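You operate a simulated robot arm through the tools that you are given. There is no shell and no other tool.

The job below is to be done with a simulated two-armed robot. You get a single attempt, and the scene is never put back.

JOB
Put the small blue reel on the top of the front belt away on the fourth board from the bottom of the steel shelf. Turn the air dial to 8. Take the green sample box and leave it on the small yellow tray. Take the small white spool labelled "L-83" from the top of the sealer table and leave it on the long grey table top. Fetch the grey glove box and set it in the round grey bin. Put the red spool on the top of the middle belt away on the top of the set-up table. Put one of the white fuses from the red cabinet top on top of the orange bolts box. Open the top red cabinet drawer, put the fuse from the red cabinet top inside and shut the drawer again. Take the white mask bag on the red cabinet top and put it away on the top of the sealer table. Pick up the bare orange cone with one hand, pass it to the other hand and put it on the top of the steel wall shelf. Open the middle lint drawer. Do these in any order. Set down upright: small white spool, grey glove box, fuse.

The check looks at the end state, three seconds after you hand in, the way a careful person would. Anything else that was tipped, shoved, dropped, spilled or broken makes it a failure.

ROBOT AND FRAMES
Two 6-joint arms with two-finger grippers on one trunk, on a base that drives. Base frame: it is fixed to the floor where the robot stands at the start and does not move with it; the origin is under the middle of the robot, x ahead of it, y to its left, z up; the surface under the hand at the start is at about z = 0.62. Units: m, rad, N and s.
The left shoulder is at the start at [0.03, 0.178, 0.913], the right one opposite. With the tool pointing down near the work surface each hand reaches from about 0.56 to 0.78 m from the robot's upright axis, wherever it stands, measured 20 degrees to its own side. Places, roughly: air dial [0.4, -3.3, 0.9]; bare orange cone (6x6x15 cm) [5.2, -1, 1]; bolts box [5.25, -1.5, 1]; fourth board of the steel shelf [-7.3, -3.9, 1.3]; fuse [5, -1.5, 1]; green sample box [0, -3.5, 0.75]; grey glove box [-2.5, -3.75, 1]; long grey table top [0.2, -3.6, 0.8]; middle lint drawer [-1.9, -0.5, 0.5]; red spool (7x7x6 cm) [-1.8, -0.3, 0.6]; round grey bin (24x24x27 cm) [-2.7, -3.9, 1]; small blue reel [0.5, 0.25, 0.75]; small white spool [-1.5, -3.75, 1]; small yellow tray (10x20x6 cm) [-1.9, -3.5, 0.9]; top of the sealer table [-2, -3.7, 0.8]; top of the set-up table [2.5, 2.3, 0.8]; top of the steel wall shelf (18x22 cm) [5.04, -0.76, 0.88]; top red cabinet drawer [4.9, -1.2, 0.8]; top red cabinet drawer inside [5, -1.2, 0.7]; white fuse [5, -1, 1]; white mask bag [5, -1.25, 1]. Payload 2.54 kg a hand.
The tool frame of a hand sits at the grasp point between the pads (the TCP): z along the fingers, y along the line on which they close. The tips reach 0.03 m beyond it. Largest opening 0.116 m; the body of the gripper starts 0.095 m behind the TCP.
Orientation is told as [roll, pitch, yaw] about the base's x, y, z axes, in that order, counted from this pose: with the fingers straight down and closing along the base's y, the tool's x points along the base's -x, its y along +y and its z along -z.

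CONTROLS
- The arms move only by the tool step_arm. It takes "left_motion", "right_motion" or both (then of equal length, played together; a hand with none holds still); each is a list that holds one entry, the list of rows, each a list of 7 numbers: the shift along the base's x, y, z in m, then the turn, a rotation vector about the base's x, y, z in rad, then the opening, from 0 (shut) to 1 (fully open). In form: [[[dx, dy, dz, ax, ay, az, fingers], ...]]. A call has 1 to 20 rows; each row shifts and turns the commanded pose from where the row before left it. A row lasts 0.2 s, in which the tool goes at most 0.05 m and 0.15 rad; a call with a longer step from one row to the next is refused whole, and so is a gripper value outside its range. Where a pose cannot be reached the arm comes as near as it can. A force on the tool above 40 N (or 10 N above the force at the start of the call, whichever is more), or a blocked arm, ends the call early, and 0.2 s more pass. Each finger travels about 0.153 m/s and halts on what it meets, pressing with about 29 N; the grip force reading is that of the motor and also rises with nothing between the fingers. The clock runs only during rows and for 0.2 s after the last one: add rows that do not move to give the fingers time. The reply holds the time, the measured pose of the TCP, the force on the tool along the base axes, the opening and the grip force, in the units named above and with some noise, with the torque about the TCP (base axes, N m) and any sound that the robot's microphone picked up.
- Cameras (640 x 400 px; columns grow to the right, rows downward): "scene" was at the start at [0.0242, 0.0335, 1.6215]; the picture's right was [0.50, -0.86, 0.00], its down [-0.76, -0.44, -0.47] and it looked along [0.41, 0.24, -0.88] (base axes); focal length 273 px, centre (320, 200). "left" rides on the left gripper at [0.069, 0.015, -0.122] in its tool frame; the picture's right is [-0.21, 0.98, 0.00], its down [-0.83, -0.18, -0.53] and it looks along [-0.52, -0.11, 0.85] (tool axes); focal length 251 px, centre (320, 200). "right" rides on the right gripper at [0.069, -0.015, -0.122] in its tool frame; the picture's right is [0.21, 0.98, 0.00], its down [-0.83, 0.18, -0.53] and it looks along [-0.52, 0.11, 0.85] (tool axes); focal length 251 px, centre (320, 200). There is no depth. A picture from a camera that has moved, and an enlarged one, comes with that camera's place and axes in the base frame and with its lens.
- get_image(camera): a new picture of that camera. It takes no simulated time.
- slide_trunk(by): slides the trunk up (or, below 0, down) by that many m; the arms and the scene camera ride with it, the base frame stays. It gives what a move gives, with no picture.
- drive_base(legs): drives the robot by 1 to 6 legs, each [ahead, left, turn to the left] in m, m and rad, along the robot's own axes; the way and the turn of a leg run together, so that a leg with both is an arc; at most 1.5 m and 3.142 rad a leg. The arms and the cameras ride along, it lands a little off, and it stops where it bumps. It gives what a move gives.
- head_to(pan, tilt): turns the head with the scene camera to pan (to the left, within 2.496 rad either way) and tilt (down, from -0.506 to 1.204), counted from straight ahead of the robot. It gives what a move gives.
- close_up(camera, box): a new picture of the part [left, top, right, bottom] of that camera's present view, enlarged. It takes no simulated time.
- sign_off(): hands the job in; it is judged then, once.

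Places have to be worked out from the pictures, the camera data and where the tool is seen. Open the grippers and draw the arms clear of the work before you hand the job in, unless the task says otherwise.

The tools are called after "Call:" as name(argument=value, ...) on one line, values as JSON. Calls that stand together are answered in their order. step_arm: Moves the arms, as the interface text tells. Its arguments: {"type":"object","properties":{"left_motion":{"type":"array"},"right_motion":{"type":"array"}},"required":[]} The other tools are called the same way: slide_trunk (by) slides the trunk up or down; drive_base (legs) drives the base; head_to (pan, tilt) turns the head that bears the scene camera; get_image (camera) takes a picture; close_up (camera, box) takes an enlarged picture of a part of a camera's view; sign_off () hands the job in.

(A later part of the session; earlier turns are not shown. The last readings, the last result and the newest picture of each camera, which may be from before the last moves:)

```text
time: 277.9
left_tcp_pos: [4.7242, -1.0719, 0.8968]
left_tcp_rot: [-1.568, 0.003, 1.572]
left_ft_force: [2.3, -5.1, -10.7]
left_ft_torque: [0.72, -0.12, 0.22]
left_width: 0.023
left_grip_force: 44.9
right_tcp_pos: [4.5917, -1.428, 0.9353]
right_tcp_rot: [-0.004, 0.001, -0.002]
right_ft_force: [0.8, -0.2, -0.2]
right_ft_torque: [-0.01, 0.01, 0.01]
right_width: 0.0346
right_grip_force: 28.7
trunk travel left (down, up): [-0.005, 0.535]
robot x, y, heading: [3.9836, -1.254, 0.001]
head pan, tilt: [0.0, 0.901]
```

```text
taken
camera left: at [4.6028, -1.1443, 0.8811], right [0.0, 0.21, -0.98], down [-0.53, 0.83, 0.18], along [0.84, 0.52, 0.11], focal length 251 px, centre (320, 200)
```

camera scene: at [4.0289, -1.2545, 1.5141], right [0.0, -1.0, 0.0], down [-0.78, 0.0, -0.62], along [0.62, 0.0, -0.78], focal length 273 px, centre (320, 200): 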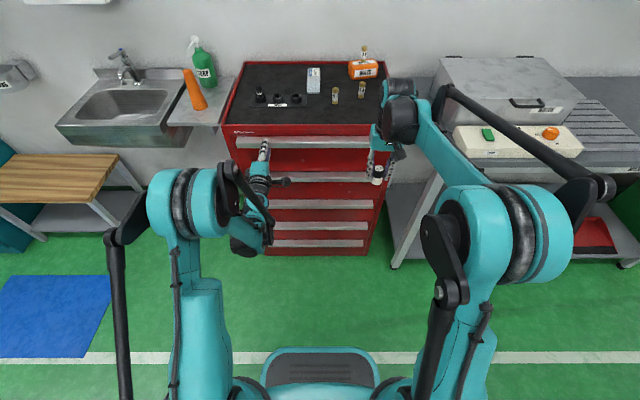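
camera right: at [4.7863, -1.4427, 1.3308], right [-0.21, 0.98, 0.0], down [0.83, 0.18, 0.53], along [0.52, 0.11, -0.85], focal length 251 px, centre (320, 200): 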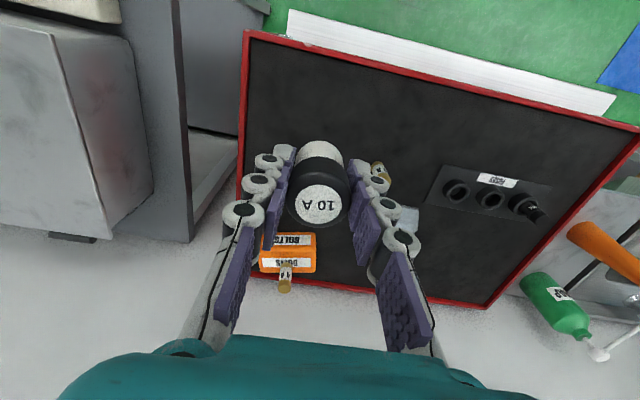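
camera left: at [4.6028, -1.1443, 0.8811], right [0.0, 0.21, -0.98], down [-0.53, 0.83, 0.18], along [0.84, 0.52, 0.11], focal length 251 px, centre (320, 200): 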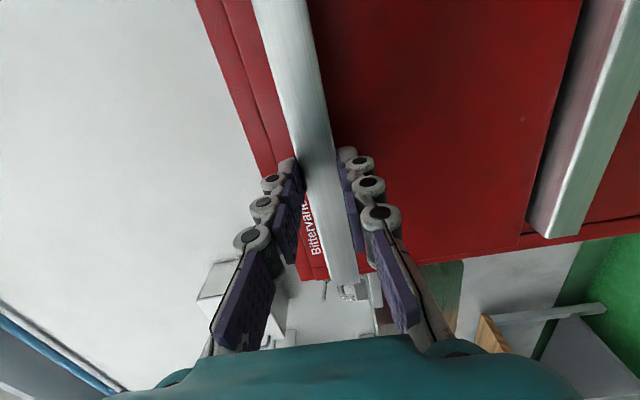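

The drawer now follows the hand with little force. I go on reversing the base in short legs.

Call:
drive_base(legs=[[-0.04, 0, 0]])

Call:
drive_base(legs=[[-0.06, 0, 0]])

Call:
get_image(camera="scene")

```text
time: 278.8
left_tcp_pos: [4.6858, -1.0727, 0.8969]
left_tcp_rot: [-1.568, 0.0, 1.572]
left_ft_force: [0.6, -9.1, -13.2]
left_ft_torque: [0.63, 0.01, -0.04]
left_width: 0.0233
left_grip_force: 45.2
right_tcp_pos: [4.5533, -1.4276, 0.9365]
right_tcp_rot: [-0.002, 0.002, -0.001]
right_ft_force: [-0.2, -0.8, -0.8]
right_ft_torque: [0.02, -0.01, 0.02]
right_width: 0.0344
right_grip_force: 29.5
trunk travel left (down, up): [-0.005, 0.535]
robot x, y, heading: [3.9449, -1.252, 0.002]
head pan, tilt: [0.0, 0.901]
```

```text
time: 279.7
left_tcp_pos: [4.6248, -1.0734, 0.8966]
left_tcp_rot: [-1.566, 0.005, 1.572]
left_ft_force: [0.8, -0.3, -11.8]
left_ft_torque: [0.66, -0.04, 0.3]
left_width: 0.0232
left_grip_force: 44.7
right_tcp_pos: [4.4939, -1.4284, 0.9361]
right_tcp_rot: [-0.001, 0.001, -0.002]
right_ft_force: [0.1, -0.8, -2.1]
right_ft_torque: [0.0, 0.0, -0.01]
right_width: 0.0345
right_grip_force: 28.7
trunk travel left (down, up): [-0.005, 0.535]
robot x, y, heading: [3.8852, -1.2522, 0.003]
head pan, tilt: [0.0, 0.901]
```

```text
taken
camera scene: at [3.9308, -1.2544, 1.5141], right [0.0, -1.0, 0.0], down [-0.78, 0.0, -0.62], along [0.62, 0.0, -0.78], focal length 273 px, centre (320, 200)
```

scene: 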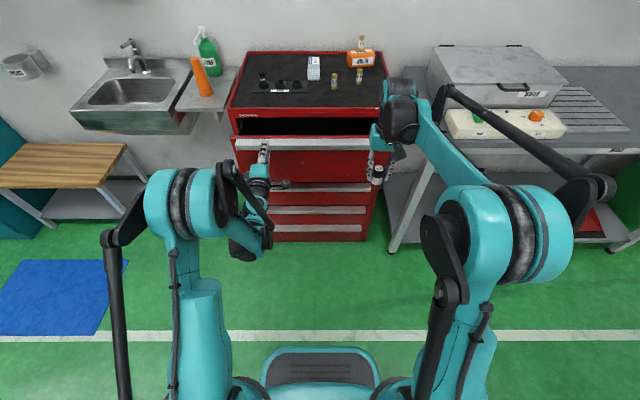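

The drawer opens nicely (about 11 cm). I keep going.

Call:
drive_base(legs=[[-0.06, 0, 0]])

Call:
drive_base(legs=[[-0.05, 0, 0]])

Call:
get_image(camera="scene")

```text
time: 280.7
left_tcp_pos: [4.5679, -1.0738, 0.8956]
left_tcp_rot: [-1.566, 0.003, 1.573]
left_ft_force: [1.0, -2.8, -9.7]
left_ft_torque: [0.66, -0.07, 0.12]
left_width: 0.0231
left_grip_force: 45.0
right_tcp_pos: [4.4355, -1.4268, 0.9353]
right_tcp_rot: [-0.002, 0.001, -0.002]
right_ft_force: [-0.6, -0.4, -2.0]
right_ft_torque: [-0.05, 0.0, 0.02]
right_width: 0.0347
right_grip_force: 29.0
trunk travel left (down, up): [-0.005, 0.535]
robot x, y, heading: [3.8238, -1.256, 0.006]
head pan, tilt: [0.0, 0.901]
```

```text
time: 281.6
left_tcp_pos: [4.5185, -1.0746, 0.8955]
left_tcp_rot: [-1.568, 0.001, 1.573]
left_ft_force: [0.6, -1.6, -10.2]
left_ft_torque: [0.63, -0.08, 0.18]
left_width: 0.0229
left_grip_force: 45.0
right_tcp_pos: [4.3864, -1.4277, 0.9367]
right_tcp_rot: [-0.002, 0.0, -0.003]
right_ft_force: [0.3, -1.1, -0.3]
right_ft_torque: [0.01, 0.01, -0.03]
right_width: 0.0345
right_grip_force: 28.9
trunk travel left (down, up): [-0.005, 0.535]
robot x, y, heading: [3.7764, -1.251, 0.002]
head pan, tilt: [0.0, 0.901]
```

```text
taken
camera scene: at [3.8223, -1.2548, 1.5141], right [0.0, -1.0, 0.0], down [-0.78, 0.0, -0.62], along [0.62, 0.0, -0.78], focal length 273 px, centre (320, 200)
```

scene: 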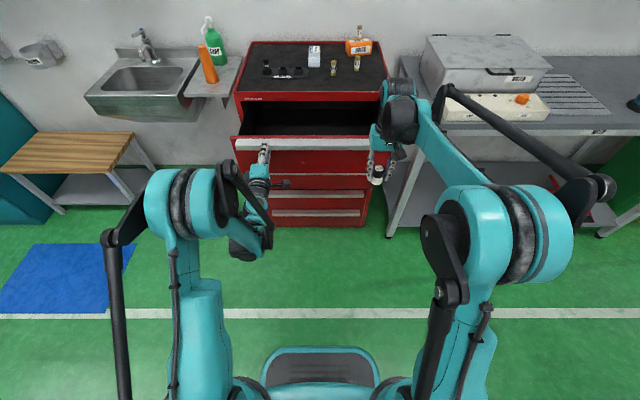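

Open about 22 cm. One more short pull for a comfortable opening.

Call:
drive_base(legs=[[-0.05, 0, 0]])

Call:
head_to(pan=-0.1, tilt=0.75)

Call:
close_up(camera="scene", box=[200, 100, 440, 250])

Call:
get_image(camera="right")

```text
time: 282.5
left_tcp_pos: [4.4683, -1.0738, 0.8969]
left_tcp_rot: [-1.567, 0.003, 1.572]
left_ft_force: [1.6, -1.0, -8.8]
left_ft_torque: [0.68, -0.12, 0.25]
left_width: 0.0231
left_grip_force: 44.9
right_tcp_pos: [4.3349, -1.4265, 0.9352]
right_tcp_rot: [-0.002, 0.0, -0.002]
right_ft_force: [0.8, 0.5, -0.3]
right_ft_torque: [0.0, 0.02, 0.02]
right_width: 0.0344
right_grip_force: 29.0
trunk travel left (down, up): [-0.005, 0.535]
robot x, y, heading: [3.7299, -1.2542, -0.003]
head pan, tilt: [0.0, 0.901]
```

```text
time: 283.2
left_tcp_pos: [4.4677, -1.0736, 0.8968]
left_tcp_rot: [-1.566, -0.001, 1.575]
left_ft_force: [-1.2, -0.4, -7.8]
left_ft_torque: [0.66, -0.07, -0.04]
left_width: 0.0231
left_grip_force: 45.4
right_tcp_pos: [4.3349, -1.4279, 0.9363]
right_tcp_rot: [-0.001, 0.001, -0.003]
right_ft_force: [0.2, -0.1, -0.8]
right_ft_torque: [-0.02, 0.02, -0.02]
right_width: 0.0347
right_grip_force: 29.1
trunk travel left (down, up): [-0.005, 0.535]
robot x, y, heading: [3.7292, -1.2568, 0.001]
head pan, tilt: [-0.099, 0.75]
```

```text
2.67 times, centred on (320, 175) of scene
camera zoom: at [3.779, -1.2628, 1.5259], right [-0.1, -1.0, 0.0], down [-0.68, 0.07, -0.73], along [0.73, -0.07, -0.68], focal length 728 px, centre (320, 267)
```

zoom: 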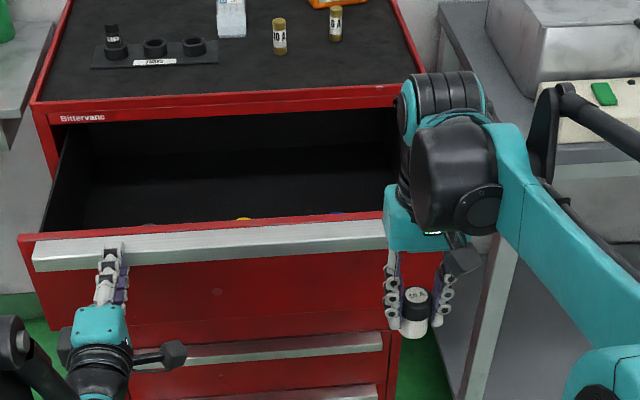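

```text
taken
camera right: at [4.266, -1.4424, 1.0587], right [-0.21, 0.98, 0.0], down [0.83, 0.18, 0.53], along [0.52, 0.11, -0.85], focal length 251 px, centre (320, 200)
```

right: 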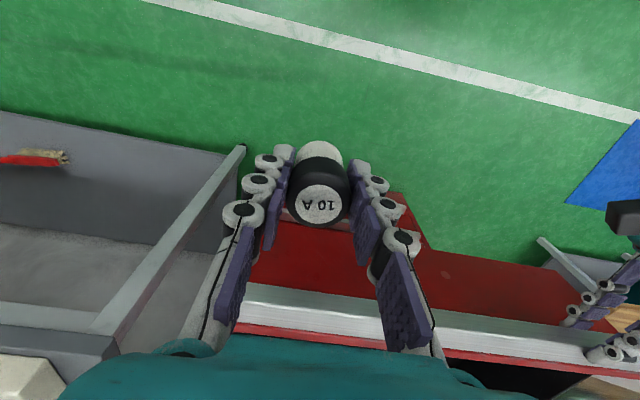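

The drawer is open by about 27 cm, and some objects lie inside near the front. I release the handle, back off a little and raise the trunk to look into the drawer.

Call:
step_arm(left_motion=[[[0, 0, 0, 0, 0, 0, 0.3], [0, 0, 0, 0, 0, 0, 0.52], [0, 0, 0, 0, 0, 0, 0.52]]])

Call:
drive_base(legs=[[-0.12, 0, 0]])

Call:
slide_trunk(by=0.3)

Call:
get_image(camera="scene")

Call:
get_image(camera="right")

```text
time: 284.0
left_tcp_pos: [4.4672, -1.0729, 0.896]
left_tcp_rot: [-1.569, 0.001, 1.572]
left_ft_force: [0.1, -0.2, 0.0]
left_ft_torque: [0.0, -0.02, 0.0]
left_width: 0.0602
left_grip_force: 0.0
right_tcp_pos: [4.3351, -1.4271, 0.9368]
right_tcp_rot: [-0.002, 0.002, -0.003]
right_ft_force: [-0.4, 0.6, -1.1]
right_ft_torque: [0.01, -0.02, -0.03]
right_width: 0.0346
right_grip_force: 28.8
trunk travel left (down, up): [-0.005, 0.535]
robot x, y, heading: [3.724, -1.2549, -0.0]
head pan, tilt: [-0.099, 0.75]
```

```text
time: 285.3
left_tcp_pos: [4.3466, -1.0727, 0.898]
left_tcp_rot: [-1.569, 0.004, 1.575]
left_ft_force: [0.3, 0.5, 0.8]
left_ft_torque: [0.01, 0.07, -0.02]
left_width: 0.0601
left_grip_force: 0.1
right_tcp_pos: [4.2141, -1.4259, 0.9379]
right_tcp_rot: [-0.004, 0.0, 0.0]
right_ft_force: [-0.8, -0.3, -0.4]
right_ft_torque: [0.0, -0.02, 0.01]
right_width: 0.0343
right_grip_force: 29.3
trunk travel left (down, up): [-0.005, 0.535]
robot x, y, heading: [3.608, -1.2598, 0.004]
head pan, tilt: [-0.099, 0.75]
```

```text
time: 288.3
left_tcp_pos: [4.3469, -1.0718, 1.197]
left_tcp_rot: [-1.568, 0.001, 1.573]
left_ft_force: [0.7, 0.3, -0.3]
left_ft_torque: [-0.03, 0.0, 0.01]
left_width: 0.0604
left_grip_force: 0.0
right_tcp_pos: [4.2149, -1.4263, 1.2372]
right_tcp_rot: [-0.001, 0.001, -0.001]
right_ft_force: [0.5, -0.5, -1.3]
right_ft_torque: [0.01, 0.03, -0.04]
right_width: 0.0344
right_grip_force: 28.8
trunk travel left (down, up): [-0.305, 0.235]
robot x, y, heading: [3.6085, -1.2552, 0.003]
head pan, tilt: [-0.099, 0.75]
```

```text
taken
camera scene: at [3.6584, -1.263, 1.8259], right [-0.1, -1.0, 0.0], down [-0.68, 0.07, -0.73], along [0.73, -0.07, -0.68], focal length 273 px, centre (320, 200)
```

scene: 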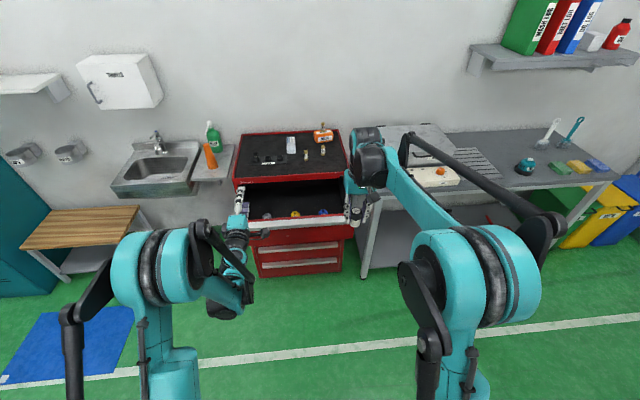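

```text
taken
camera right: at [4.1459, -1.4419, 1.3589], right [-0.21, 0.98, 0.0], down [0.83, 0.18, 0.53], along [0.52, 0.11, -0.85], focal length 251 px, centre (320, 200)
```

right: 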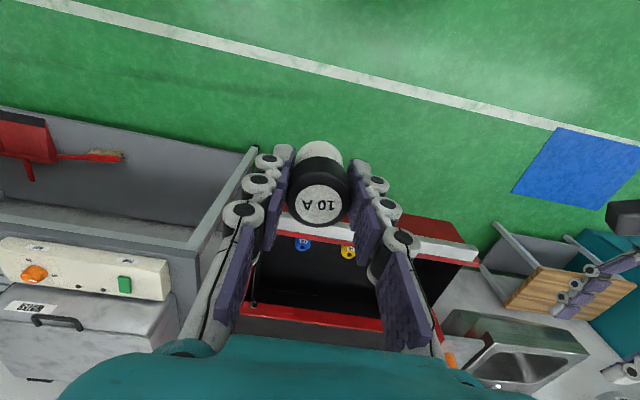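

Call:
close_up(camera="scene", box=[230, 165, 370, 252])

```text
4.57 times, centred on (300, 208) of scene
camera zoom: at [3.6584, -1.263, 1.8259], right [-0.1, -1.0, 0.0], down [-0.68, 0.07, -0.73], along [0.73, -0.07, -0.68], focal length 1249 px, centre (411, 161)
```

zoom: 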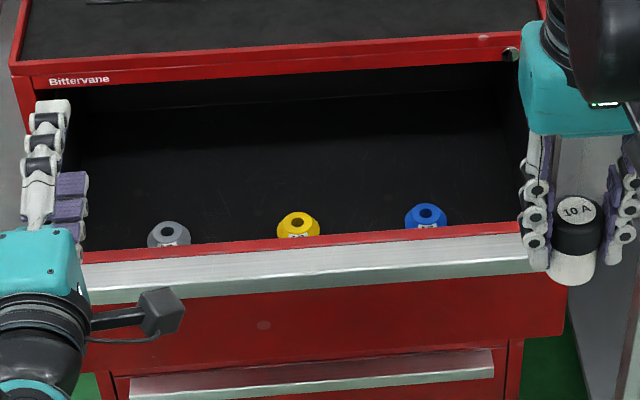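

Three small coloured caps lie on the drawer floor around x ≈ 4.69. I drive forward so the right hand with the fuse is above the open drawer and look straight in.

Call:
drive_base(legs=[[0.36, 0, 0]])

Call:
get_image(camera="right")

Call:
get_image(camera="scene")

```text
time: 290.6
left_tcp_pos: [4.7015, -1.0643, 1.1968]
left_tcp_rot: [-1.567, 0.003, 1.582]
left_ft_force: [1.6, 0.0, -0.1]
left_ft_torque: [0.02, -0.01, -0.01]
left_width: 0.0602
left_grip_force: 0.1
right_tcp_pos: [4.5712, -1.4205, 1.2368]
right_tcp_rot: [-0.003, 0.002, 0.009]
right_ft_force: [0.7, -0.4, -0.6]
right_ft_torque: [0.0, -0.02, -0.03]
right_width: 0.0346
right_grip_force: 29.2
trunk travel left (down, up): [-0.305, 0.235]
robot x, y, heading: [3.9652, -1.2511, 0.01]
head pan, tilt: [-0.099, 0.75]
```

```text
taken
camera right: at [4.5021, -1.4353, 1.3589], right [-0.22, 0.97, 0.0], down [0.83, 0.19, 0.53], along [0.52, 0.12, -0.85], focal length 251 px, centre (320, 200)
```

right: 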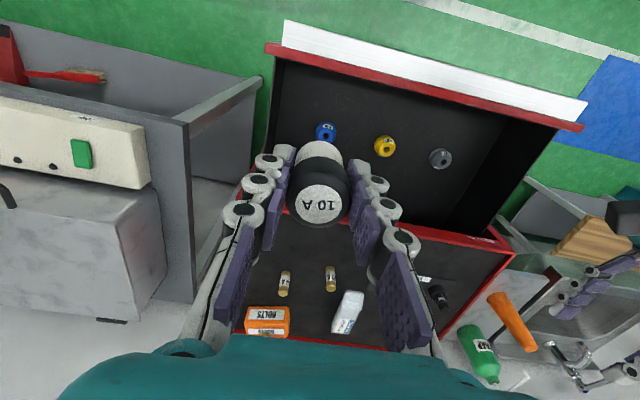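

```text
taken
camera scene: at [4.0134, -1.2604, 1.826], right [-0.09, -1.0, 0.0], down [-0.68, 0.06, -0.73], along [0.73, -0.07, -0.68], focal length 273 px, centre (320, 200)
```

scene: 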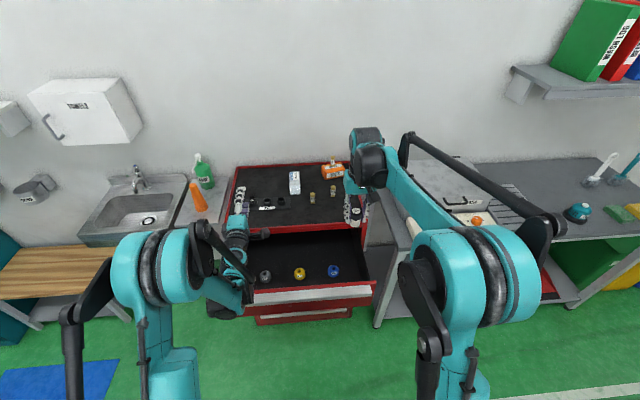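

Now the inside is visible: blue, yellow and grey caps in a row, with free floor in front of and behind them. I zoom to measure a free place for the fuse.

Call:
close_up(camera="scene", box=[220, 200, 400, 312])

Call:
close_up(camera="right", box=[250, 20, 570, 220])

```text
3.56 times, centred on (310, 256) of scene
camera zoom: at [4.0134, -1.2604, 1.826], right [-0.09, -1.0, 0.0], down [-0.68, 0.06, -0.73], along [0.73, -0.07, -0.68], focal length 971 px, centre (356, 1)
```

zoom: 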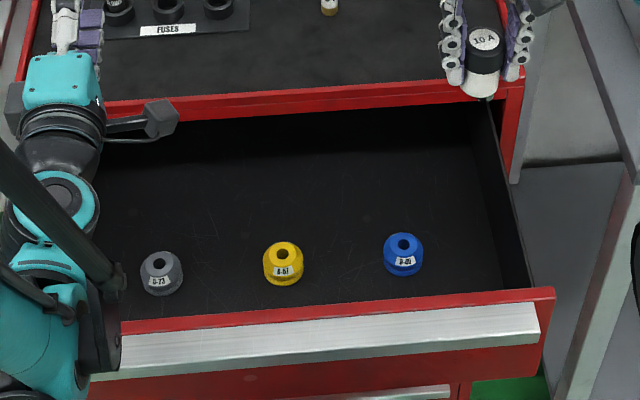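

```text
2.00 times, centred on (410, 120) of right
camera zoom: at [4.5021, -1.4353, 1.3589], right [-0.22, 0.97, 0.0], down [0.83, 0.19, 0.53], along [0.52, 0.12, -0.85], focal length 503 px, centre (140, 360)
```

zoom: 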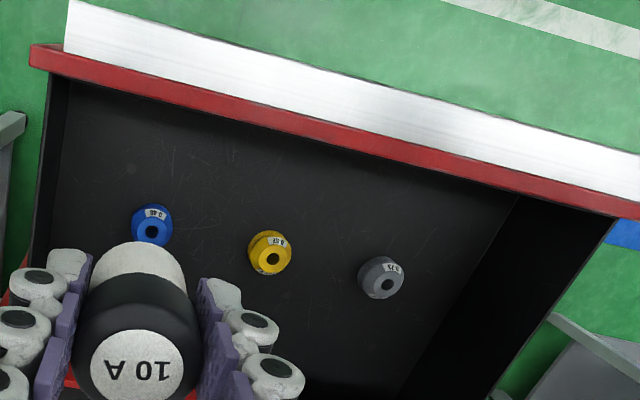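

The free spot behind the caps, around (4.725, -1.306), suits the fuse; the drawer floor is near z ≈ 0.766. I drive 10 cm closer and bring the fuse above that spot.

Call:
drive_base(legs=[[0.1, 0, -0.01]])

Call:
step_arm(right_motion=[[[0.014, 0.03, 0, 0, 0, 0, 0.2], [0.014, 0.03, 0, 0, 0, 0, 0.2], [0.014, 0.03, 0, 0, 0, 0, 0.2], [0.01, 0.025, 0, 0, 0, 0, 0.2], [0, 0, -0.04, 0, 0, 0, 0.2], [0, 0, -0.04, 0, 0, 0, 0.2], [0, 0, -0.04, 0, 0, 0, 0.2], [0, 0, -0.04, 0, 0, 0, 0.2], [0, 0, -0.04, 0, 0, 0, 0.2], [0, 0, -0.03, 0, 0, 0, 0.2], [0, 0, 0, 0, 0, 0, 0.2]]])

Call:
get_image(camera="right")

Call:
get_image(camera="scene")

```text
time: 291.7
left_tcp_pos: [4.7986, -1.0704, 1.1962]
left_tcp_rot: [-1.568, 0.002, 1.572]
left_ft_force: [0.1, -0.2, 0.3]
left_ft_torque: [-0.03, -0.03, 0.02]
left_width: 0.0602
left_grip_force: 0.1
right_tcp_pos: [4.6661, -1.4249, 1.2375]
right_tcp_rot: [-0.002, 0.002, 0.0]
right_ft_force: [1.0, 0.3, -0.6]
right_ft_torque: [-0.02, 0.04, 0.02]
right_width: 0.0345
right_grip_force: 28.8
trunk travel left (down, up): [-0.305, 0.235]
robot x, y, heading: [4.0604, -1.2568, 0.002]
head pan, tilt: [-0.099, 0.75]
```

```text
time: 294.1
left_tcp_pos: [4.7985, -1.0715, 1.1981]
left_tcp_rot: [-1.569, 0.002, 1.572]
left_ft_force: [-0.6, 0.2, -0.1]
left_ft_torque: [0.02, -0.03, -0.02]
left_width: 0.0605
left_grip_force: 0.0
right_tcp_pos: [4.7166, -1.3092, 1.0079]
right_tcp_rot: [-0.002, 0.002, -0.001]
right_ft_force: [0.2, 0.0, -0.1]
right_ft_torque: [-0.01, 0.0, 0.01]
right_width: 0.0345
right_grip_force: 29.2
trunk travel left (down, up): [-0.305, 0.235]
robot x, y, heading: [4.0567, -1.2522, 0.008]
head pan, tilt: [-0.099, 0.75]
```

```text
taken
camera right: at [4.6473, -1.3239, 1.1295], right [-0.21, 0.98, 0.0], down [0.83, 0.18, 0.53], along [0.52, 0.11, -0.85], focal length 251 px, centre (320, 200)
```

right: 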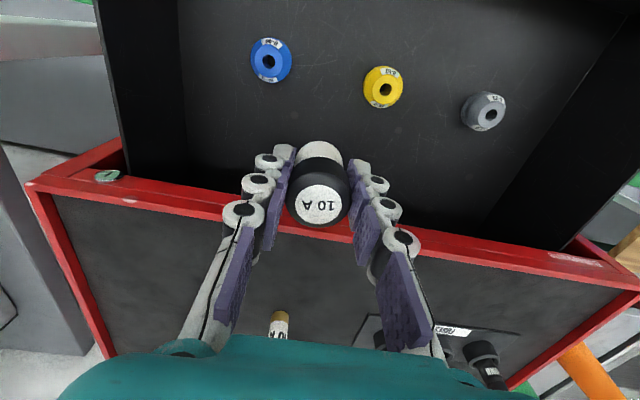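

```text
taken
camera scene: at [4.1083, -1.2604, 1.8261], right [-0.1, -1.0, 0.0], down [-0.68, 0.07, -0.73], along [0.73, -0.07, -0.68], focal length 273 px, centre (320, 200)
```

scene: 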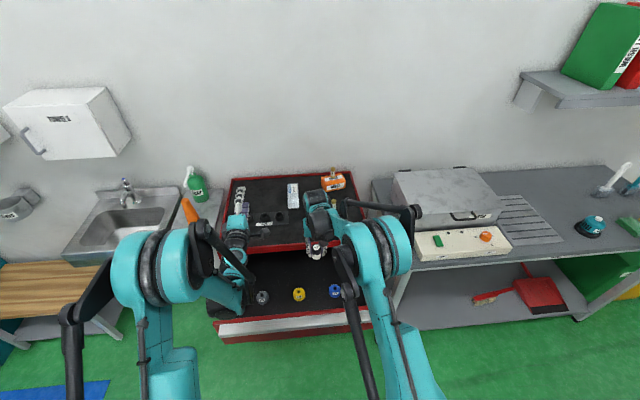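

The fuse is above free floor, but the blue and yellow caps are near, so I shift 1.3 cm further back before lowering into the drawer.

Call:
step_arm(right_motion=[[[0.013, 0.001, -0.02, 0, 0, 0, 0.2], [0, 0, -0.035, 0, 0, 0, 0.2], [0, 0, -0.035, 0, 0, 0, 0.2], [0, 0, -0.035, 0, 0, 0, 0.2], [0, 0, -0.03, 0, 0, 0, 0.2], [0, 0, 0, 0, 0, 0, 0.2]]])

Call:
get_image(camera="right")

Call:
close_up(camera="scene", box=[200, 180, 400, 305])

```text
time: 295.5
left_tcp_pos: [4.7984, -1.072, 1.1969]
left_tcp_rot: [-1.569, 0.003, 1.571]
left_ft_force: [-0.8, 1.1, -0.1]
left_ft_torque: [0.02, 0.02, 0.01]
left_width: 0.0603
left_grip_force: 0.2
right_tcp_pos: [4.7284, -1.3087, 0.8513]
right_tcp_rot: [-0.002, 0.003, -0.002]
right_ft_force: [-0.1, 0.2, 0.1]
right_ft_torque: [0.03, 0.03, -0.01]
right_width: 0.0346
right_grip_force: 28.9
trunk travel left (down, up): [-0.305, 0.235]
robot x, y, heading: [4.0532, -1.2557, 0.003]
head pan, tilt: [-0.099, 0.75]
```

```text
taken
camera right: at [4.6599, -1.3242, 0.9729], right [-0.21, 0.98, 0.0], down [0.83, 0.18, 0.53], along [0.52, 0.11, -0.85], focal length 251 px, centre (320, 200)
```

right: 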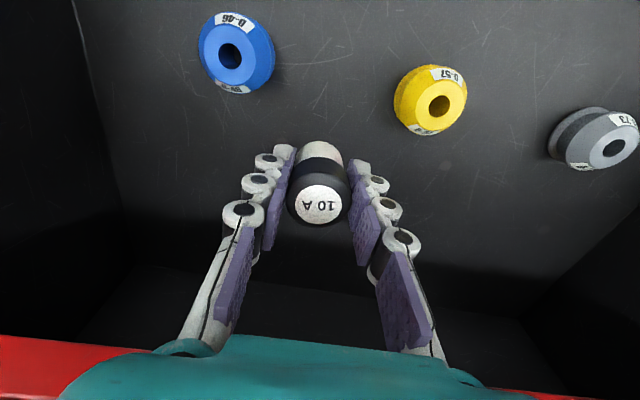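

```text
3.20 times, centred on (300, 242) of scene
camera zoom: at [4.1082, -1.2603, 1.8261], right [-0.1, -1.0, 0.0], down [-0.68, 0.07, -0.73], along [0.73, -0.07, -0.68], focal length 874 px, centre (384, 64)
```

zoom: 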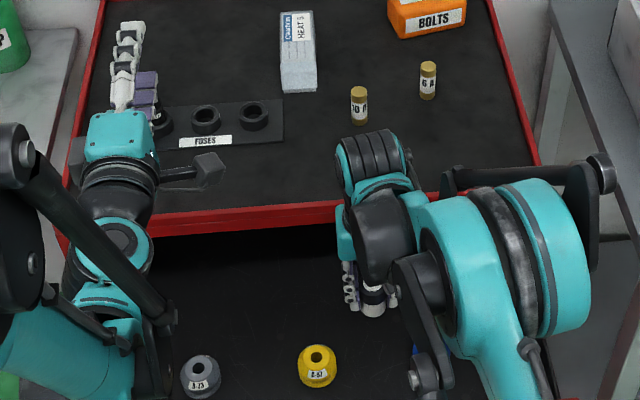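

Clear of the caps and of the cabinet rim. I lower further in small steps until the fuse touches the drawer floor.

Call:
step_arm(right_motion=[[[0, 0, -0.012, 0, 0, 0, 0.2], [0, 0, -0.01, 0, 0, 0, 0.2], [0, 0, -0.006, 0, 0, 0, 0.2], [0, 0, 0, 0, 0, 0, 0.2]]])

Call:
get_image(camera="right")

```text
time: 296.5
left_tcp_pos: [4.7985, -1.0712, 1.1964]
left_tcp_rot: [-1.57, 0.004, 1.572]
left_ft_force: [-0.5, 0.1, 0.7]
left_ft_torque: [-0.01, 0.0, -0.02]
left_width: 0.0601
left_grip_force: 0.0
right_tcp_pos: [4.7302, -1.3089, 0.8227]
right_tcp_rot: [-0.002, 0.002, -0.001]
right_ft_force: [-0.3, 0.2, -0.2]
right_ft_torque: [-0.02, 0.02, 0.0]
right_width: 0.0342
right_grip_force: 29.4
trunk travel left (down, up): [-0.305, 0.235]
robot x, y, heading: [4.0587, -1.2553, -0.001]
head pan, tilt: [-0.099, 0.75]
```

```text
taken
camera right: at [4.661, -1.3243, 0.9448], right [-0.21, 0.98, 0.0], down [0.83, 0.18, 0.53], along [0.52, 0.11, -0.85], focal length 251 px, centre (320, 200)
```

right: 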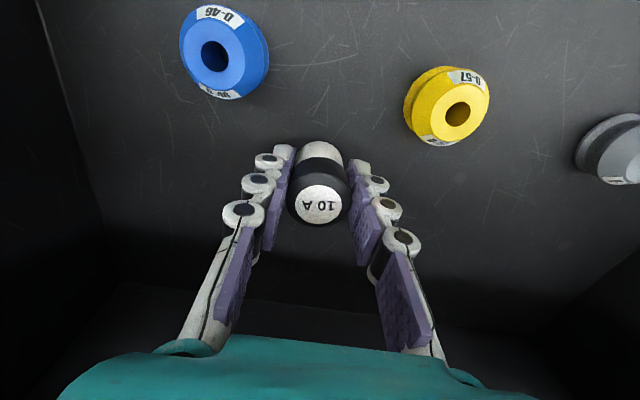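

Call:
step_arm(right_motion=[[[0, 0, -0.008, 0, 0, 0, 0.2], [0, 0, -0.006, 0, 0, 0, 0.2], [0, 0, -0.005, 0, 0, 0, 0.2], [0, 0, 0, 0, 0, 0, 0.2]]])

Call:
get_image(camera="right")

```text
time: 297.5
left_tcp_pos: [4.7972, -1.0707, 1.197]
left_tcp_rot: [-1.568, 0.001, 1.573]
left_ft_force: [0.3, -0.2, -0.1]
left_ft_torque: [-0.03, 0.01, -0.05]
left_width: 0.0602
left_grip_force: 0.0
right_tcp_pos: [4.7301, -1.3086, 0.8046]
right_tcp_rot: [-0.003, 0.002, -0.002]
right_ft_force: [-0.7, -0.2, 0.1]
right_ft_torque: [-0.02, 0.0, -0.06]
right_width: 0.0347
right_grip_force: 28.8
trunk travel left (down, up): [-0.305, 0.235]
robot x, y, heading: [4.0616, -1.2572, 0.003]
head pan, tilt: [-0.099, 0.75]
```

```text
taken
camera right: at [4.6611, -1.3239, 0.9266], right [-0.21, 0.98, 0.0], down [0.83, 0.18, 0.53], along [0.52, 0.11, -0.85], focal length 251 px, centre (320, 200)
```

right: 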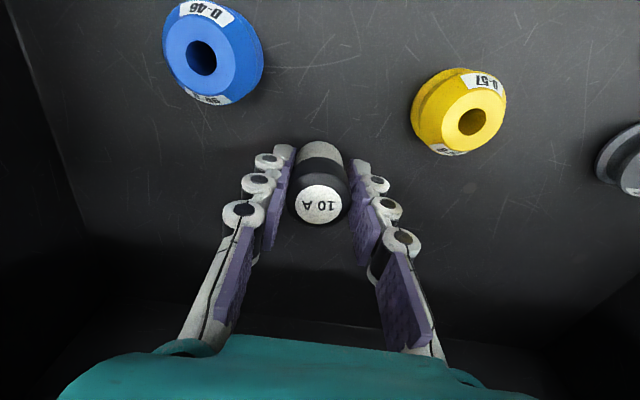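

Still no contact; continuing down in small steps.

Call:
step_arm(right_motion=[[[0, 0, -0.006, 0, 0, 0, 0.2], [0, 0, -0.005, 0, 0, 0, 0.2], [0, 0, -0.004, 0, 0, 0, 0.2], [0, 0, 0, 0, 0, 0, 0.2]]])

Call:
get_image(camera="right")

```text
time: 298.5
left_tcp_pos: [4.7984, -1.0714, 1.1978]
left_tcp_rot: [-1.568, 0.001, 1.573]
left_ft_force: [1.0, 0.0, -0.1]
left_ft_torque: [-0.03, 0.0, -0.03]
left_width: 0.0604
left_grip_force: 0.0
right_tcp_pos: [4.7279, -1.3094, 0.7933]
right_tcp_rot: [-0.003, 0.0, -0.002]
right_ft_force: [-0.3, 0.3, -0.5]
right_ft_torque: [0.02, 0.02, 0.0]
right_width: 0.0345
right_grip_force: 29.0
right hand out of reach, approached as far as the arm can: row 3
trunk travel left (down, up): [-0.305, 0.235]
robot x, y, heading: [4.0557, -1.253, 0.003]
head pan, tilt: [-0.099, 0.75]
```

```text
taken
camera right: at [4.6588, -1.3252, 0.9149], right [-0.21, 0.98, 0.0], down [0.83, 0.18, 0.53], along [0.52, 0.11, -0.85], focal length 251 px, centre (320, 200)
```

right: 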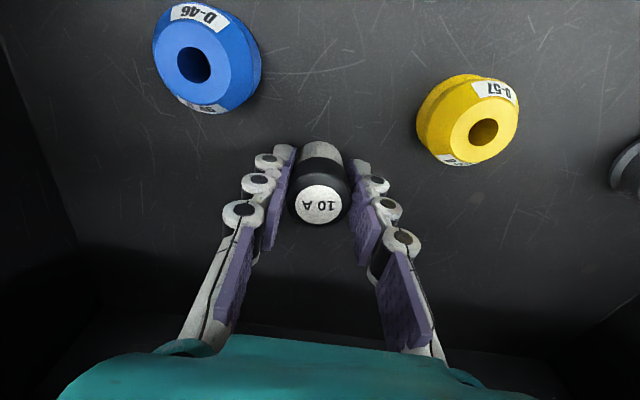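

The arm is at its lower limit, so I lower with the trunk a little.

Call:
slide_trunk(by=-0.012)

Call:
get_image(camera="right")

```text
time: 299.1
left_tcp_pos: [4.7982, -1.0718, 1.1849]
left_tcp_rot: [-1.571, 0.001, 1.571]
left_ft_force: [0.7, 0.0, -0.4]
left_ft_torque: [-0.01, 0.01, 0.0]
left_width: 0.0603
left_grip_force: 0.0
right_tcp_pos: [4.7281, -1.3101, 0.7805]
right_tcp_rot: [-0.001, -0.002, -0.002]
right_ft_force: [0.4, 0.1, 3.5]
right_ft_torque: [0.04, -0.1, -0.04]
right_width: 0.0339
right_grip_force: 28.9
trunk travel left (down, up): [-0.293, 0.247]
robot x, y, heading: [4.0609, -1.2538, -0.001]
head pan, tilt: [-0.099, 0.75]
```

```text
taken
camera right: at [4.6586, -1.325, 0.9025], right [-0.21, 0.98, 0.0], down [0.83, 0.18, 0.53], along [0.52, 0.11, -0.85], focal length 251 px, centre (320, 200)
```

right: 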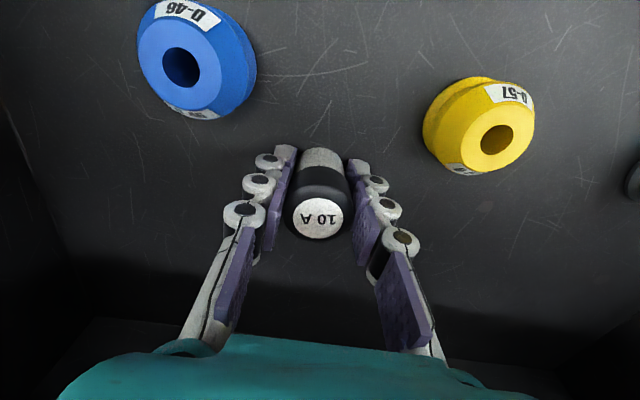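

The fuse has touched the floor (it just slid up a little in the grip). I open slightly and see it stand before withdrawing.

Call:
step_arm(right_motion=[[[0, 0, 0, 0, 0, 0, 0.32], [0, 0, 0, 0, 0, 0, 0.38], [0, 0, 0, 0, 0, 0, 0.42], [0, 0, 0, 0, 0, 0, 0.42]]])

Call:
get_image(camera="right")

```text
time: 300.1
left_tcp_pos: [4.7972, -1.0724, 1.1847]
left_tcp_rot: [-1.569, 0.002, 1.572]
left_ft_force: [0.8, -0.3, -0.3]
left_ft_torque: [0.02, 0.0, -0.03]
left_width: 0.0603
left_grip_force: 0.0
right_tcp_pos: [4.7276, -1.3098, 0.7813]
right_tcp_rot: [-0.002, 0.0, -0.002]
right_ft_force: [0.2, 0.0, 0.3]
right_ft_torque: [0.01, 0.0, 0.01]
right_width: 0.0487
right_grip_force: 0.1
trunk travel left (down, up): [-0.293, 0.247]
robot x, y, heading: [4.0555, -1.2491, -0.004]
head pan, tilt: [-0.099, 0.75]
```

```text
taken
camera right: at [4.6586, -1.3251, 0.903], right [-0.21, 0.98, 0.0], down [0.83, 0.18, 0.53], along [0.52, 0.11, -0.85], focal length 251 px, centre (320, 200)
```

right: 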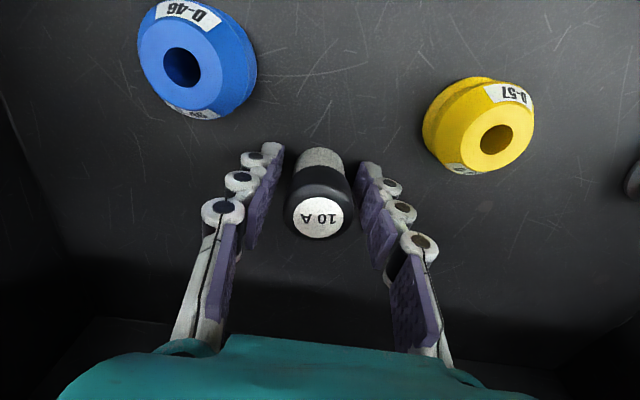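

The fuse stands free between the open fingers. I withdraw the right hand straight up.

Call:
step_arm(right_motion=[[[0, 0, 0.02, 0, 0, 0, 0.42], [0, 0, 0.04, 0, 0, 0, 0.42], [0, 0, 0.045, 0, 0, 0, 0.42], [0, 0, 0.045, 0, 0, 0, 0.42], [0, 0, 0.045, 0, 0, 0, 0.42], [0, 0, 0.045, 0, 0, 0, 0.42], [0, 0, 0.045, 0, 0, 0, 0.42], [0, 0, 0.045, 0, 0, 0, 0.42], [0, 0, 0.045, 0, 0, 0, 0.42]]])

Call:
get_image(camera="right")

```text
time: 302.1
left_tcp_pos: [4.7972, -1.071, 1.1855]
left_tcp_rot: [-1.568, 0.001, 1.572]
left_ft_force: [-0.9, -0.6, -1.2]
left_ft_torque: [0.0, 0.01, -0.01]
left_width: 0.0605
left_grip_force: 0.0
right_tcp_pos: [4.7301, -1.3095, 1.1572]
right_tcp_rot: [-0.001, 0.0, -0.003]
right_ft_force: [0.5, -0.2, 0.4]
right_ft_torque: [0.0, -0.04, -0.03]
right_width: 0.0489
right_grip_force: 0.1
trunk travel left (down, up): [-0.293, 0.247]
robot x, y, heading: [4.0553, -1.2553, -0.002]
head pan, tilt: [-0.099, 0.75]
```

```text
taken
camera right: at [4.6597, -1.3259, 1.2787], right [-0.21, 0.98, 0.0], down [0.83, 0.18, 0.53], along [0.52, 0.11, -0.85], focal length 251 px, centre (320, 200)
```

right: 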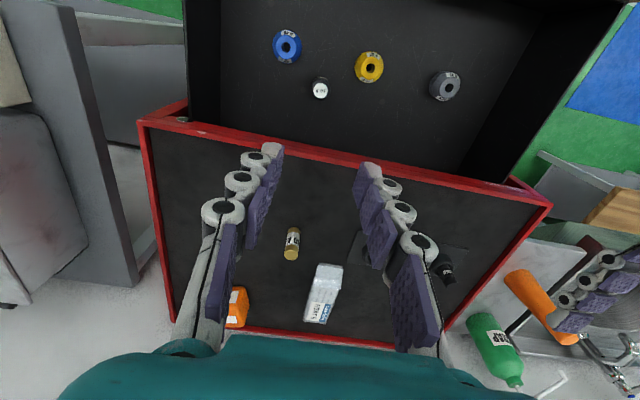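

The fuse stands upright in the drawer. To shut it I back off, lower the trunk to the earlier height and pinch the handle again with the left hand.

Call:
step_arm(right_motion=[[[0, -0.02, 0.04, 0, 0, 0, 0.6], [0, -0.02, 0.04, 0, 0, 0, 0.6], [0, -0.02, 0.04, 0, 0, 0, 0.6], [0, -0.02, 0.04, 0, 0, 0, 0.6]]])

Call:
drive_base(legs=[[-0.465, 0, 0.002]])

Call:
slide_trunk(by=-0.288)

Call:
get_image(camera="left")

Call:
get_image(camera="scene")

```text
time: 303.1
left_tcp_pos: [4.7977, -1.0723, 1.1853]
left_tcp_rot: [-1.569, 0.002, 1.572]
left_ft_force: [0.2, -0.2, -0.2]
left_ft_torque: [0.02, 0.0, 0.0]
left_width: 0.0604
left_grip_force: 0.0
right_tcp_pos: [4.727, -1.3903, 1.315]
right_tcp_rot: [-0.001, 0.0, -0.003]
right_ft_force: [0.5, -0.5, 0.8]
right_ft_torque: [-0.02, -0.02, -0.02]
right_width: 0.0696
right_grip_force: 0.0
trunk travel left (down, up): [-0.293, 0.247]
robot x, y, heading: [4.0573, -1.2497, -0.002]
head pan, tilt: [-0.099, 0.75]
```

```text
time: 305.9
left_tcp_pos: [4.3318, -1.0705, 1.1864]
left_tcp_rot: [-1.57, 0.003, 1.574]
left_ft_force: [-0.6, 0.6, -0.2]
left_ft_torque: [0.0, 0.04, -0.01]
left_width: 0.0604
left_grip_force: 0.1
right_tcp_pos: [4.2625, -1.3882, 1.3144]
right_tcp_rot: [-0.002, -0.001, -0.001]
right_ft_force: [-0.7, -0.2, -0.3]
right_ft_torque: [-0.02, -0.04, -0.01]
right_width: 0.0696
right_grip_force: 0.0
trunk travel left (down, up): [-0.293, 0.247]
robot x, y, heading: [3.592, -1.2541, 0.003]
head pan, tilt: [-0.099, 0.75]
```

```text
time: 308.8
left_tcp_pos: [4.3316, -1.0706, 0.8964]
left_tcp_rot: [-1.568, 0.002, 1.574]
left_ft_force: [-0.5, 0.4, 0.0]
left_ft_torque: [0.01, 0.02, 0.0]
left_width: 0.0604
left_grip_force: 0.0
right_tcp_pos: [4.2621, -1.3899, 1.0262]
right_tcp_rot: [-0.001, -0.001, 0.0]
right_ft_force: [-0.5, -0.1, -0.2]
right_ft_torque: [0.02, 0.02, -0.04]
right_width: 0.0696
right_grip_force: 0.0
trunk travel left (down, up): [-0.005, 0.535]
robot x, y, heading: [3.5906, -1.2527, 0.004]
head pan, tilt: [-0.099, 0.75]
```

```text
taken
camera left: at [4.2103, -1.1417, 0.8818], right [0.0, 0.21, -0.98], down [-0.54, 0.82, 0.18], along [0.84, 0.52, 0.11], focal length 251 px, centre (320, 200)
```

left: 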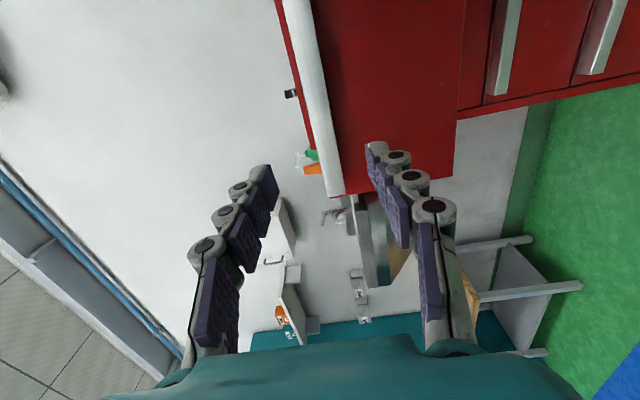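

```text
taken
camera scene: at [3.6428, -1.2608, 1.5262], right [-0.1, -1.0, 0.0], down [-0.68, 0.07, -0.73], along [0.73, -0.07, -0.68], focal length 273 px, centre (320, 200)
```

scene: 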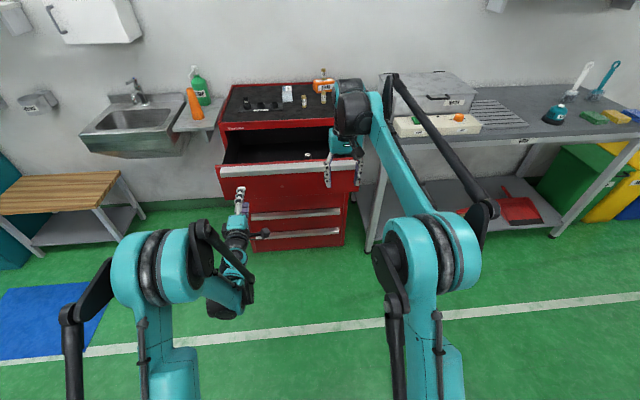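

Alignment matches the earlier grip. I drive forward 13 cm so the fingers straddle the handle, then close.

Call:
drive_base(legs=[[0.13, 0, 0]])

Call:
get_image(camera="left")

```text
time: 310.1
left_tcp_pos: [4.4661, -1.0706, 0.8969]
left_tcp_rot: [-1.569, 0.002, 1.576]
left_ft_force: [0.9, -0.3, -0.1]
left_ft_torque: [0.02, -0.05, 0.01]
left_width: 0.0605
left_grip_force: 0.1
right_tcp_pos: [4.3963, -1.3884, 1.0253]
right_tcp_rot: [-0.001, 0.002, 0.001]
right_ft_force: [0.9, 0.7, -0.5]
right_ft_torque: [0.01, 0.04, 0.0]
right_width: 0.0696
right_grip_force: 0.0
trunk travel left (down, up): [-0.005, 0.535]
robot x, y, heading: [3.7254, -1.2525, 0.004]
head pan, tilt: [-0.099, 0.75]
```

```text
taken
camera left: at [4.344, -1.1415, 0.8808], right [0.0, 0.21, -0.98], down [-0.54, 0.82, 0.18], along [0.84, 0.52, 0.11], focal length 251 px, centre (320, 200)
```

left: 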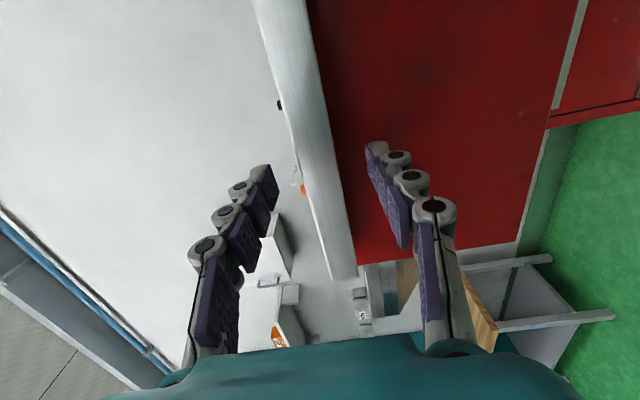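

The handle is between the fingers as before. I close on it and then push the drawer in by driving forward in short legs.

Call:
step_arm(left_motion=[[[0, 0, 0, 0, 0, 0, 0.3], [0, 0, 0, 0, 0, 0, 0], [0, 0, 0, 0, 0, 0, 0], [0, 0, 0, 0, 0, 0, 0]]])

Call:
drive_base(legs=[[0.05, 0, 0]])

Call:
drive_base(legs=[[0.06, 0, 0]])

Call:
get_image(camera="scene")

```text
time: 311.1
left_tcp_pos: [4.4656, -1.0692, 0.8972]
left_tcp_rot: [-1.568, 0.003, 1.574]
left_ft_force: [-0.9, -0.1, -8.8]
left_ft_torque: [0.72, 0.1, -0.08]
left_width: 0.0232
left_grip_force: 45.2
right_tcp_pos: [4.3955, -1.3885, 1.0252]
right_tcp_rot: [-0.001, 0.0, -0.002]
right_ft_force: [0.5, -0.3, -0.1]
right_ft_torque: [-0.04, -0.03, -0.04]
right_width: 0.0694
right_grip_force: 0.0
trunk travel left (down, up): [-0.005, 0.535]
robot x, y, heading: [3.7223, -1.2557, -0.001]
head pan, tilt: [-0.099, 0.75]
```

```text
time: 311.8
left_tcp_pos: [4.468, -1.0709, 0.8965]
left_tcp_rot: [-1.567, -0.001, 1.573]
left_ft_force: [0.4, 0.6, 1.4]
left_ft_torque: [0.22, -0.24, -0.13]
left_width: 0.0231
left_grip_force: 45.5
right_tcp_pos: [4.399, -1.3892, 1.0268]
right_tcp_rot: [-0.001, -0.001, 0.0]
right_ft_force: [0.0, 0.3, -0.8]
right_ft_torque: [0.02, 0.0, -0.01]
right_width: 0.0693
right_grip_force: 0.1
trunk travel left (down, up): [-0.005, 0.535]
robot x, y, heading: [3.7306, -1.2526, 0.001]
head pan, tilt: [-0.099, 0.75]
stopped in leg 1: the force on the tool passed its limit at 44 N (the readings are from after the stop); the commanded pose is now the measured one
```

```text
time: 312.8
left_tcp_pos: [4.528, -1.0695, 0.8969]
left_tcp_rot: [-1.567, 0.002, 1.572]
left_ft_force: [-1.2, 3.6, 2.6]
left_ft_torque: [0.55, -0.15, -0.07]
left_width: 0.0232
left_grip_force: 44.8
right_tcp_pos: [4.457, -1.3882, 1.0262]
right_tcp_rot: [-0.001, 0.0, 0.0]
right_ft_force: [0.0, 0.5, 0.6]
right_ft_torque: [-0.03, -0.03, 0.0]
right_width: 0.0699
right_grip_force: 0.1
trunk travel left (down, up): [-0.005, 0.535]
robot x, y, heading: [3.7886, -1.2549, 0.008]
head pan, tilt: [-0.099, 0.75]
```

```text
taken
camera scene: at [3.8388, -1.2601, 1.526], right [-0.1, -1.0, 0.0], down [-0.68, 0.07, -0.73], along [0.73, -0.07, -0.68], focal length 273 px, centre (320, 200)
```

scene: 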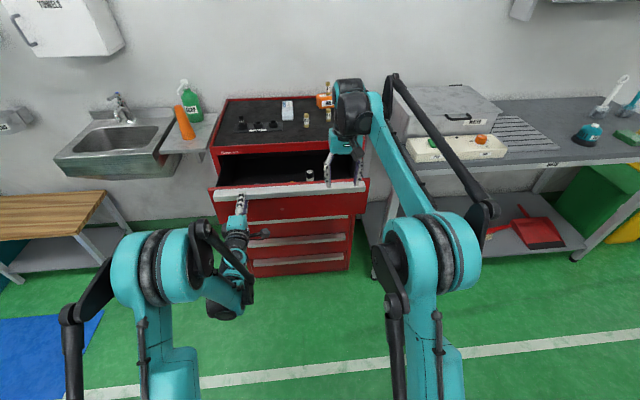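

The fuse still stands in the drawer. I continue closing in short legs.

Call:
drive_base(legs=[[0.06, 0, 0]])

Call:
close_up(camera="scene", box=[200, 120, 400, 245])

Call:
drive_base(legs=[[0.06, 0, 0]])

Call:
close_up(camera="scene", box=[200, 120, 400, 245])

```text
time: 313.7
left_tcp_pos: [4.5891, -1.0703, 0.8953]
left_tcp_rot: [-1.569, 0.001, 1.572]
left_ft_force: [-1.7, 2.0, 3.0]
left_ft_torque: [0.48, -0.13, -0.27]
left_width: 0.023
left_grip_force: 44.6
right_tcp_pos: [4.5195, -1.3883, 1.0272]
right_tcp_rot: [-0.002, -0.001, 0.001]
right_ft_force: [0.2, 0.6, -0.2]
right_ft_torque: [0.01, -0.01, -0.01]
right_width: 0.0697
right_grip_force: 0.0
trunk travel left (down, up): [-0.005, 0.535]
robot x, y, heading: [3.849, -1.2545, -0.003]
head pan, tilt: [-0.099, 0.75]
```

```text
3.20 times, centred on (300, 182) of scene
camera zoom: at [3.8999, -1.2603, 1.526], right [-0.1, -1.0, 0.0], down [-0.68, 0.07, -0.73], along [0.73, -0.07, -0.68], focal length 874 px, centre (384, 256)
```

zoom: 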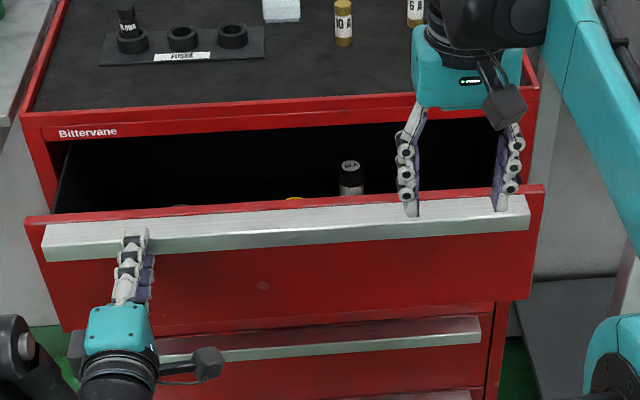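

```text
time: 314.7
left_tcp_pos: [4.6482, -1.0698, 0.8965]
left_tcp_rot: [-1.566, 0.0, 1.572]
left_ft_force: [-1.4, 1.4, 0.9]
left_ft_torque: [0.17, -0.17, -0.36]
left_width: 0.0232
left_grip_force: 45.2
right_tcp_pos: [4.5795, -1.3883, 1.0272]
right_tcp_rot: [-0.001, 0.001, 0.0]
right_ft_force: [-0.7, -0.3, 0.7]
right_ft_torque: [-0.04, -0.04, -0.02]
right_width: 0.0694
right_grip_force: 0.0
trunk travel left (down, up): [-0.005, 0.535]
robot x, y, heading: [3.907, -1.2523, -0.0]
head pan, tilt: [-0.099, 0.75]
```

```text
3.20 times, centred on (300, 182) of scene
camera zoom: at [3.9601, -1.2601, 1.526], right [-0.1, -1.0, 0.0], down [-0.68, 0.07, -0.73], along [0.73, -0.07, -0.68], focal length 874 px, centre (384, 256)
```

zoom: 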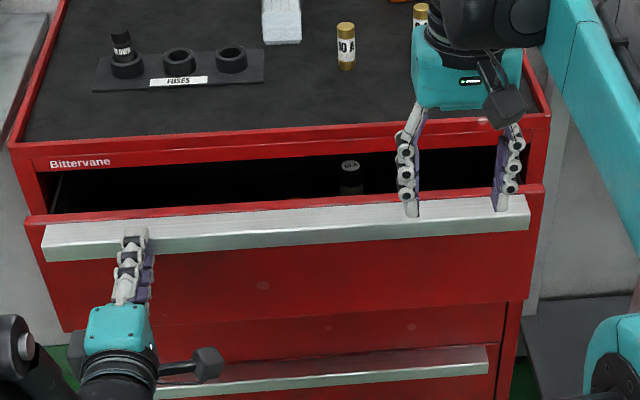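

Still upright. I close the remaining 9 cm more gently.

Call:
drive_base(legs=[[0.05, 0, 0]])

Call:
drive_base(legs=[[0.025, 0, 0]])

Call:
close_up(camera="scene", box=[200, 120, 400, 245])

```text
time: 315.6
left_tcp_pos: [4.6994, -1.0699, 0.8961]
left_tcp_rot: [-1.566, 0.001, 1.573]
left_ft_force: [0.4, -1.3, 1.6]
left_ft_torque: [-0.02, -0.24, -0.5]
left_width: 0.0233
left_grip_force: 45.0
right_tcp_pos: [4.6302, -1.3885, 1.0269]
right_tcp_rot: [-0.001, 0.0, 0.002]
right_ft_force: [0.9, 0.1, -0.8]
right_ft_torque: [0.02, -0.01, -0.01]
right_width: 0.0699
right_grip_force: 0.0
trunk travel left (down, up): [-0.005, 0.535]
robot x, y, heading: [3.957, -1.2532, 0.002]
head pan, tilt: [-0.099, 0.75]
```

```text
time: 316.4
left_tcp_pos: [4.7241, -1.0696, 0.8946]
left_tcp_rot: [-1.567, 0.002, 1.572]
left_ft_force: [1.8, 0.1, 3.1]
left_ft_torque: [0.05, -0.33, -0.43]
left_width: 0.0233
left_grip_force: 45.5
right_tcp_pos: [4.6551, -1.3884, 1.0272]
right_tcp_rot: [-0.001, -0.001, -0.001]
right_ft_force: [0.5, 0.7, -0.3]
right_ft_torque: [-0.03, 0.01, 0.01]
right_width: 0.0694
right_grip_force: 0.1
trunk travel left (down, up): [-0.005, 0.535]
robot x, y, heading: [3.9836, -1.2542, 0.001]
head pan, tilt: [-0.099, 0.75]
```

```text
3.20 times, centred on (300, 182) of scene
camera zoom: at [4.036, -1.2601, 1.526], right [-0.1, -1.0, 0.0], down [-0.68, 0.07, -0.73], along [0.73, -0.07, -0.68], focal length 874 px, centre (384, 256)
```

zoom: 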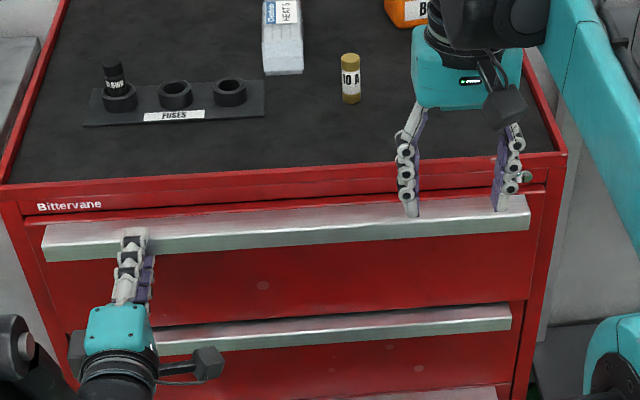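

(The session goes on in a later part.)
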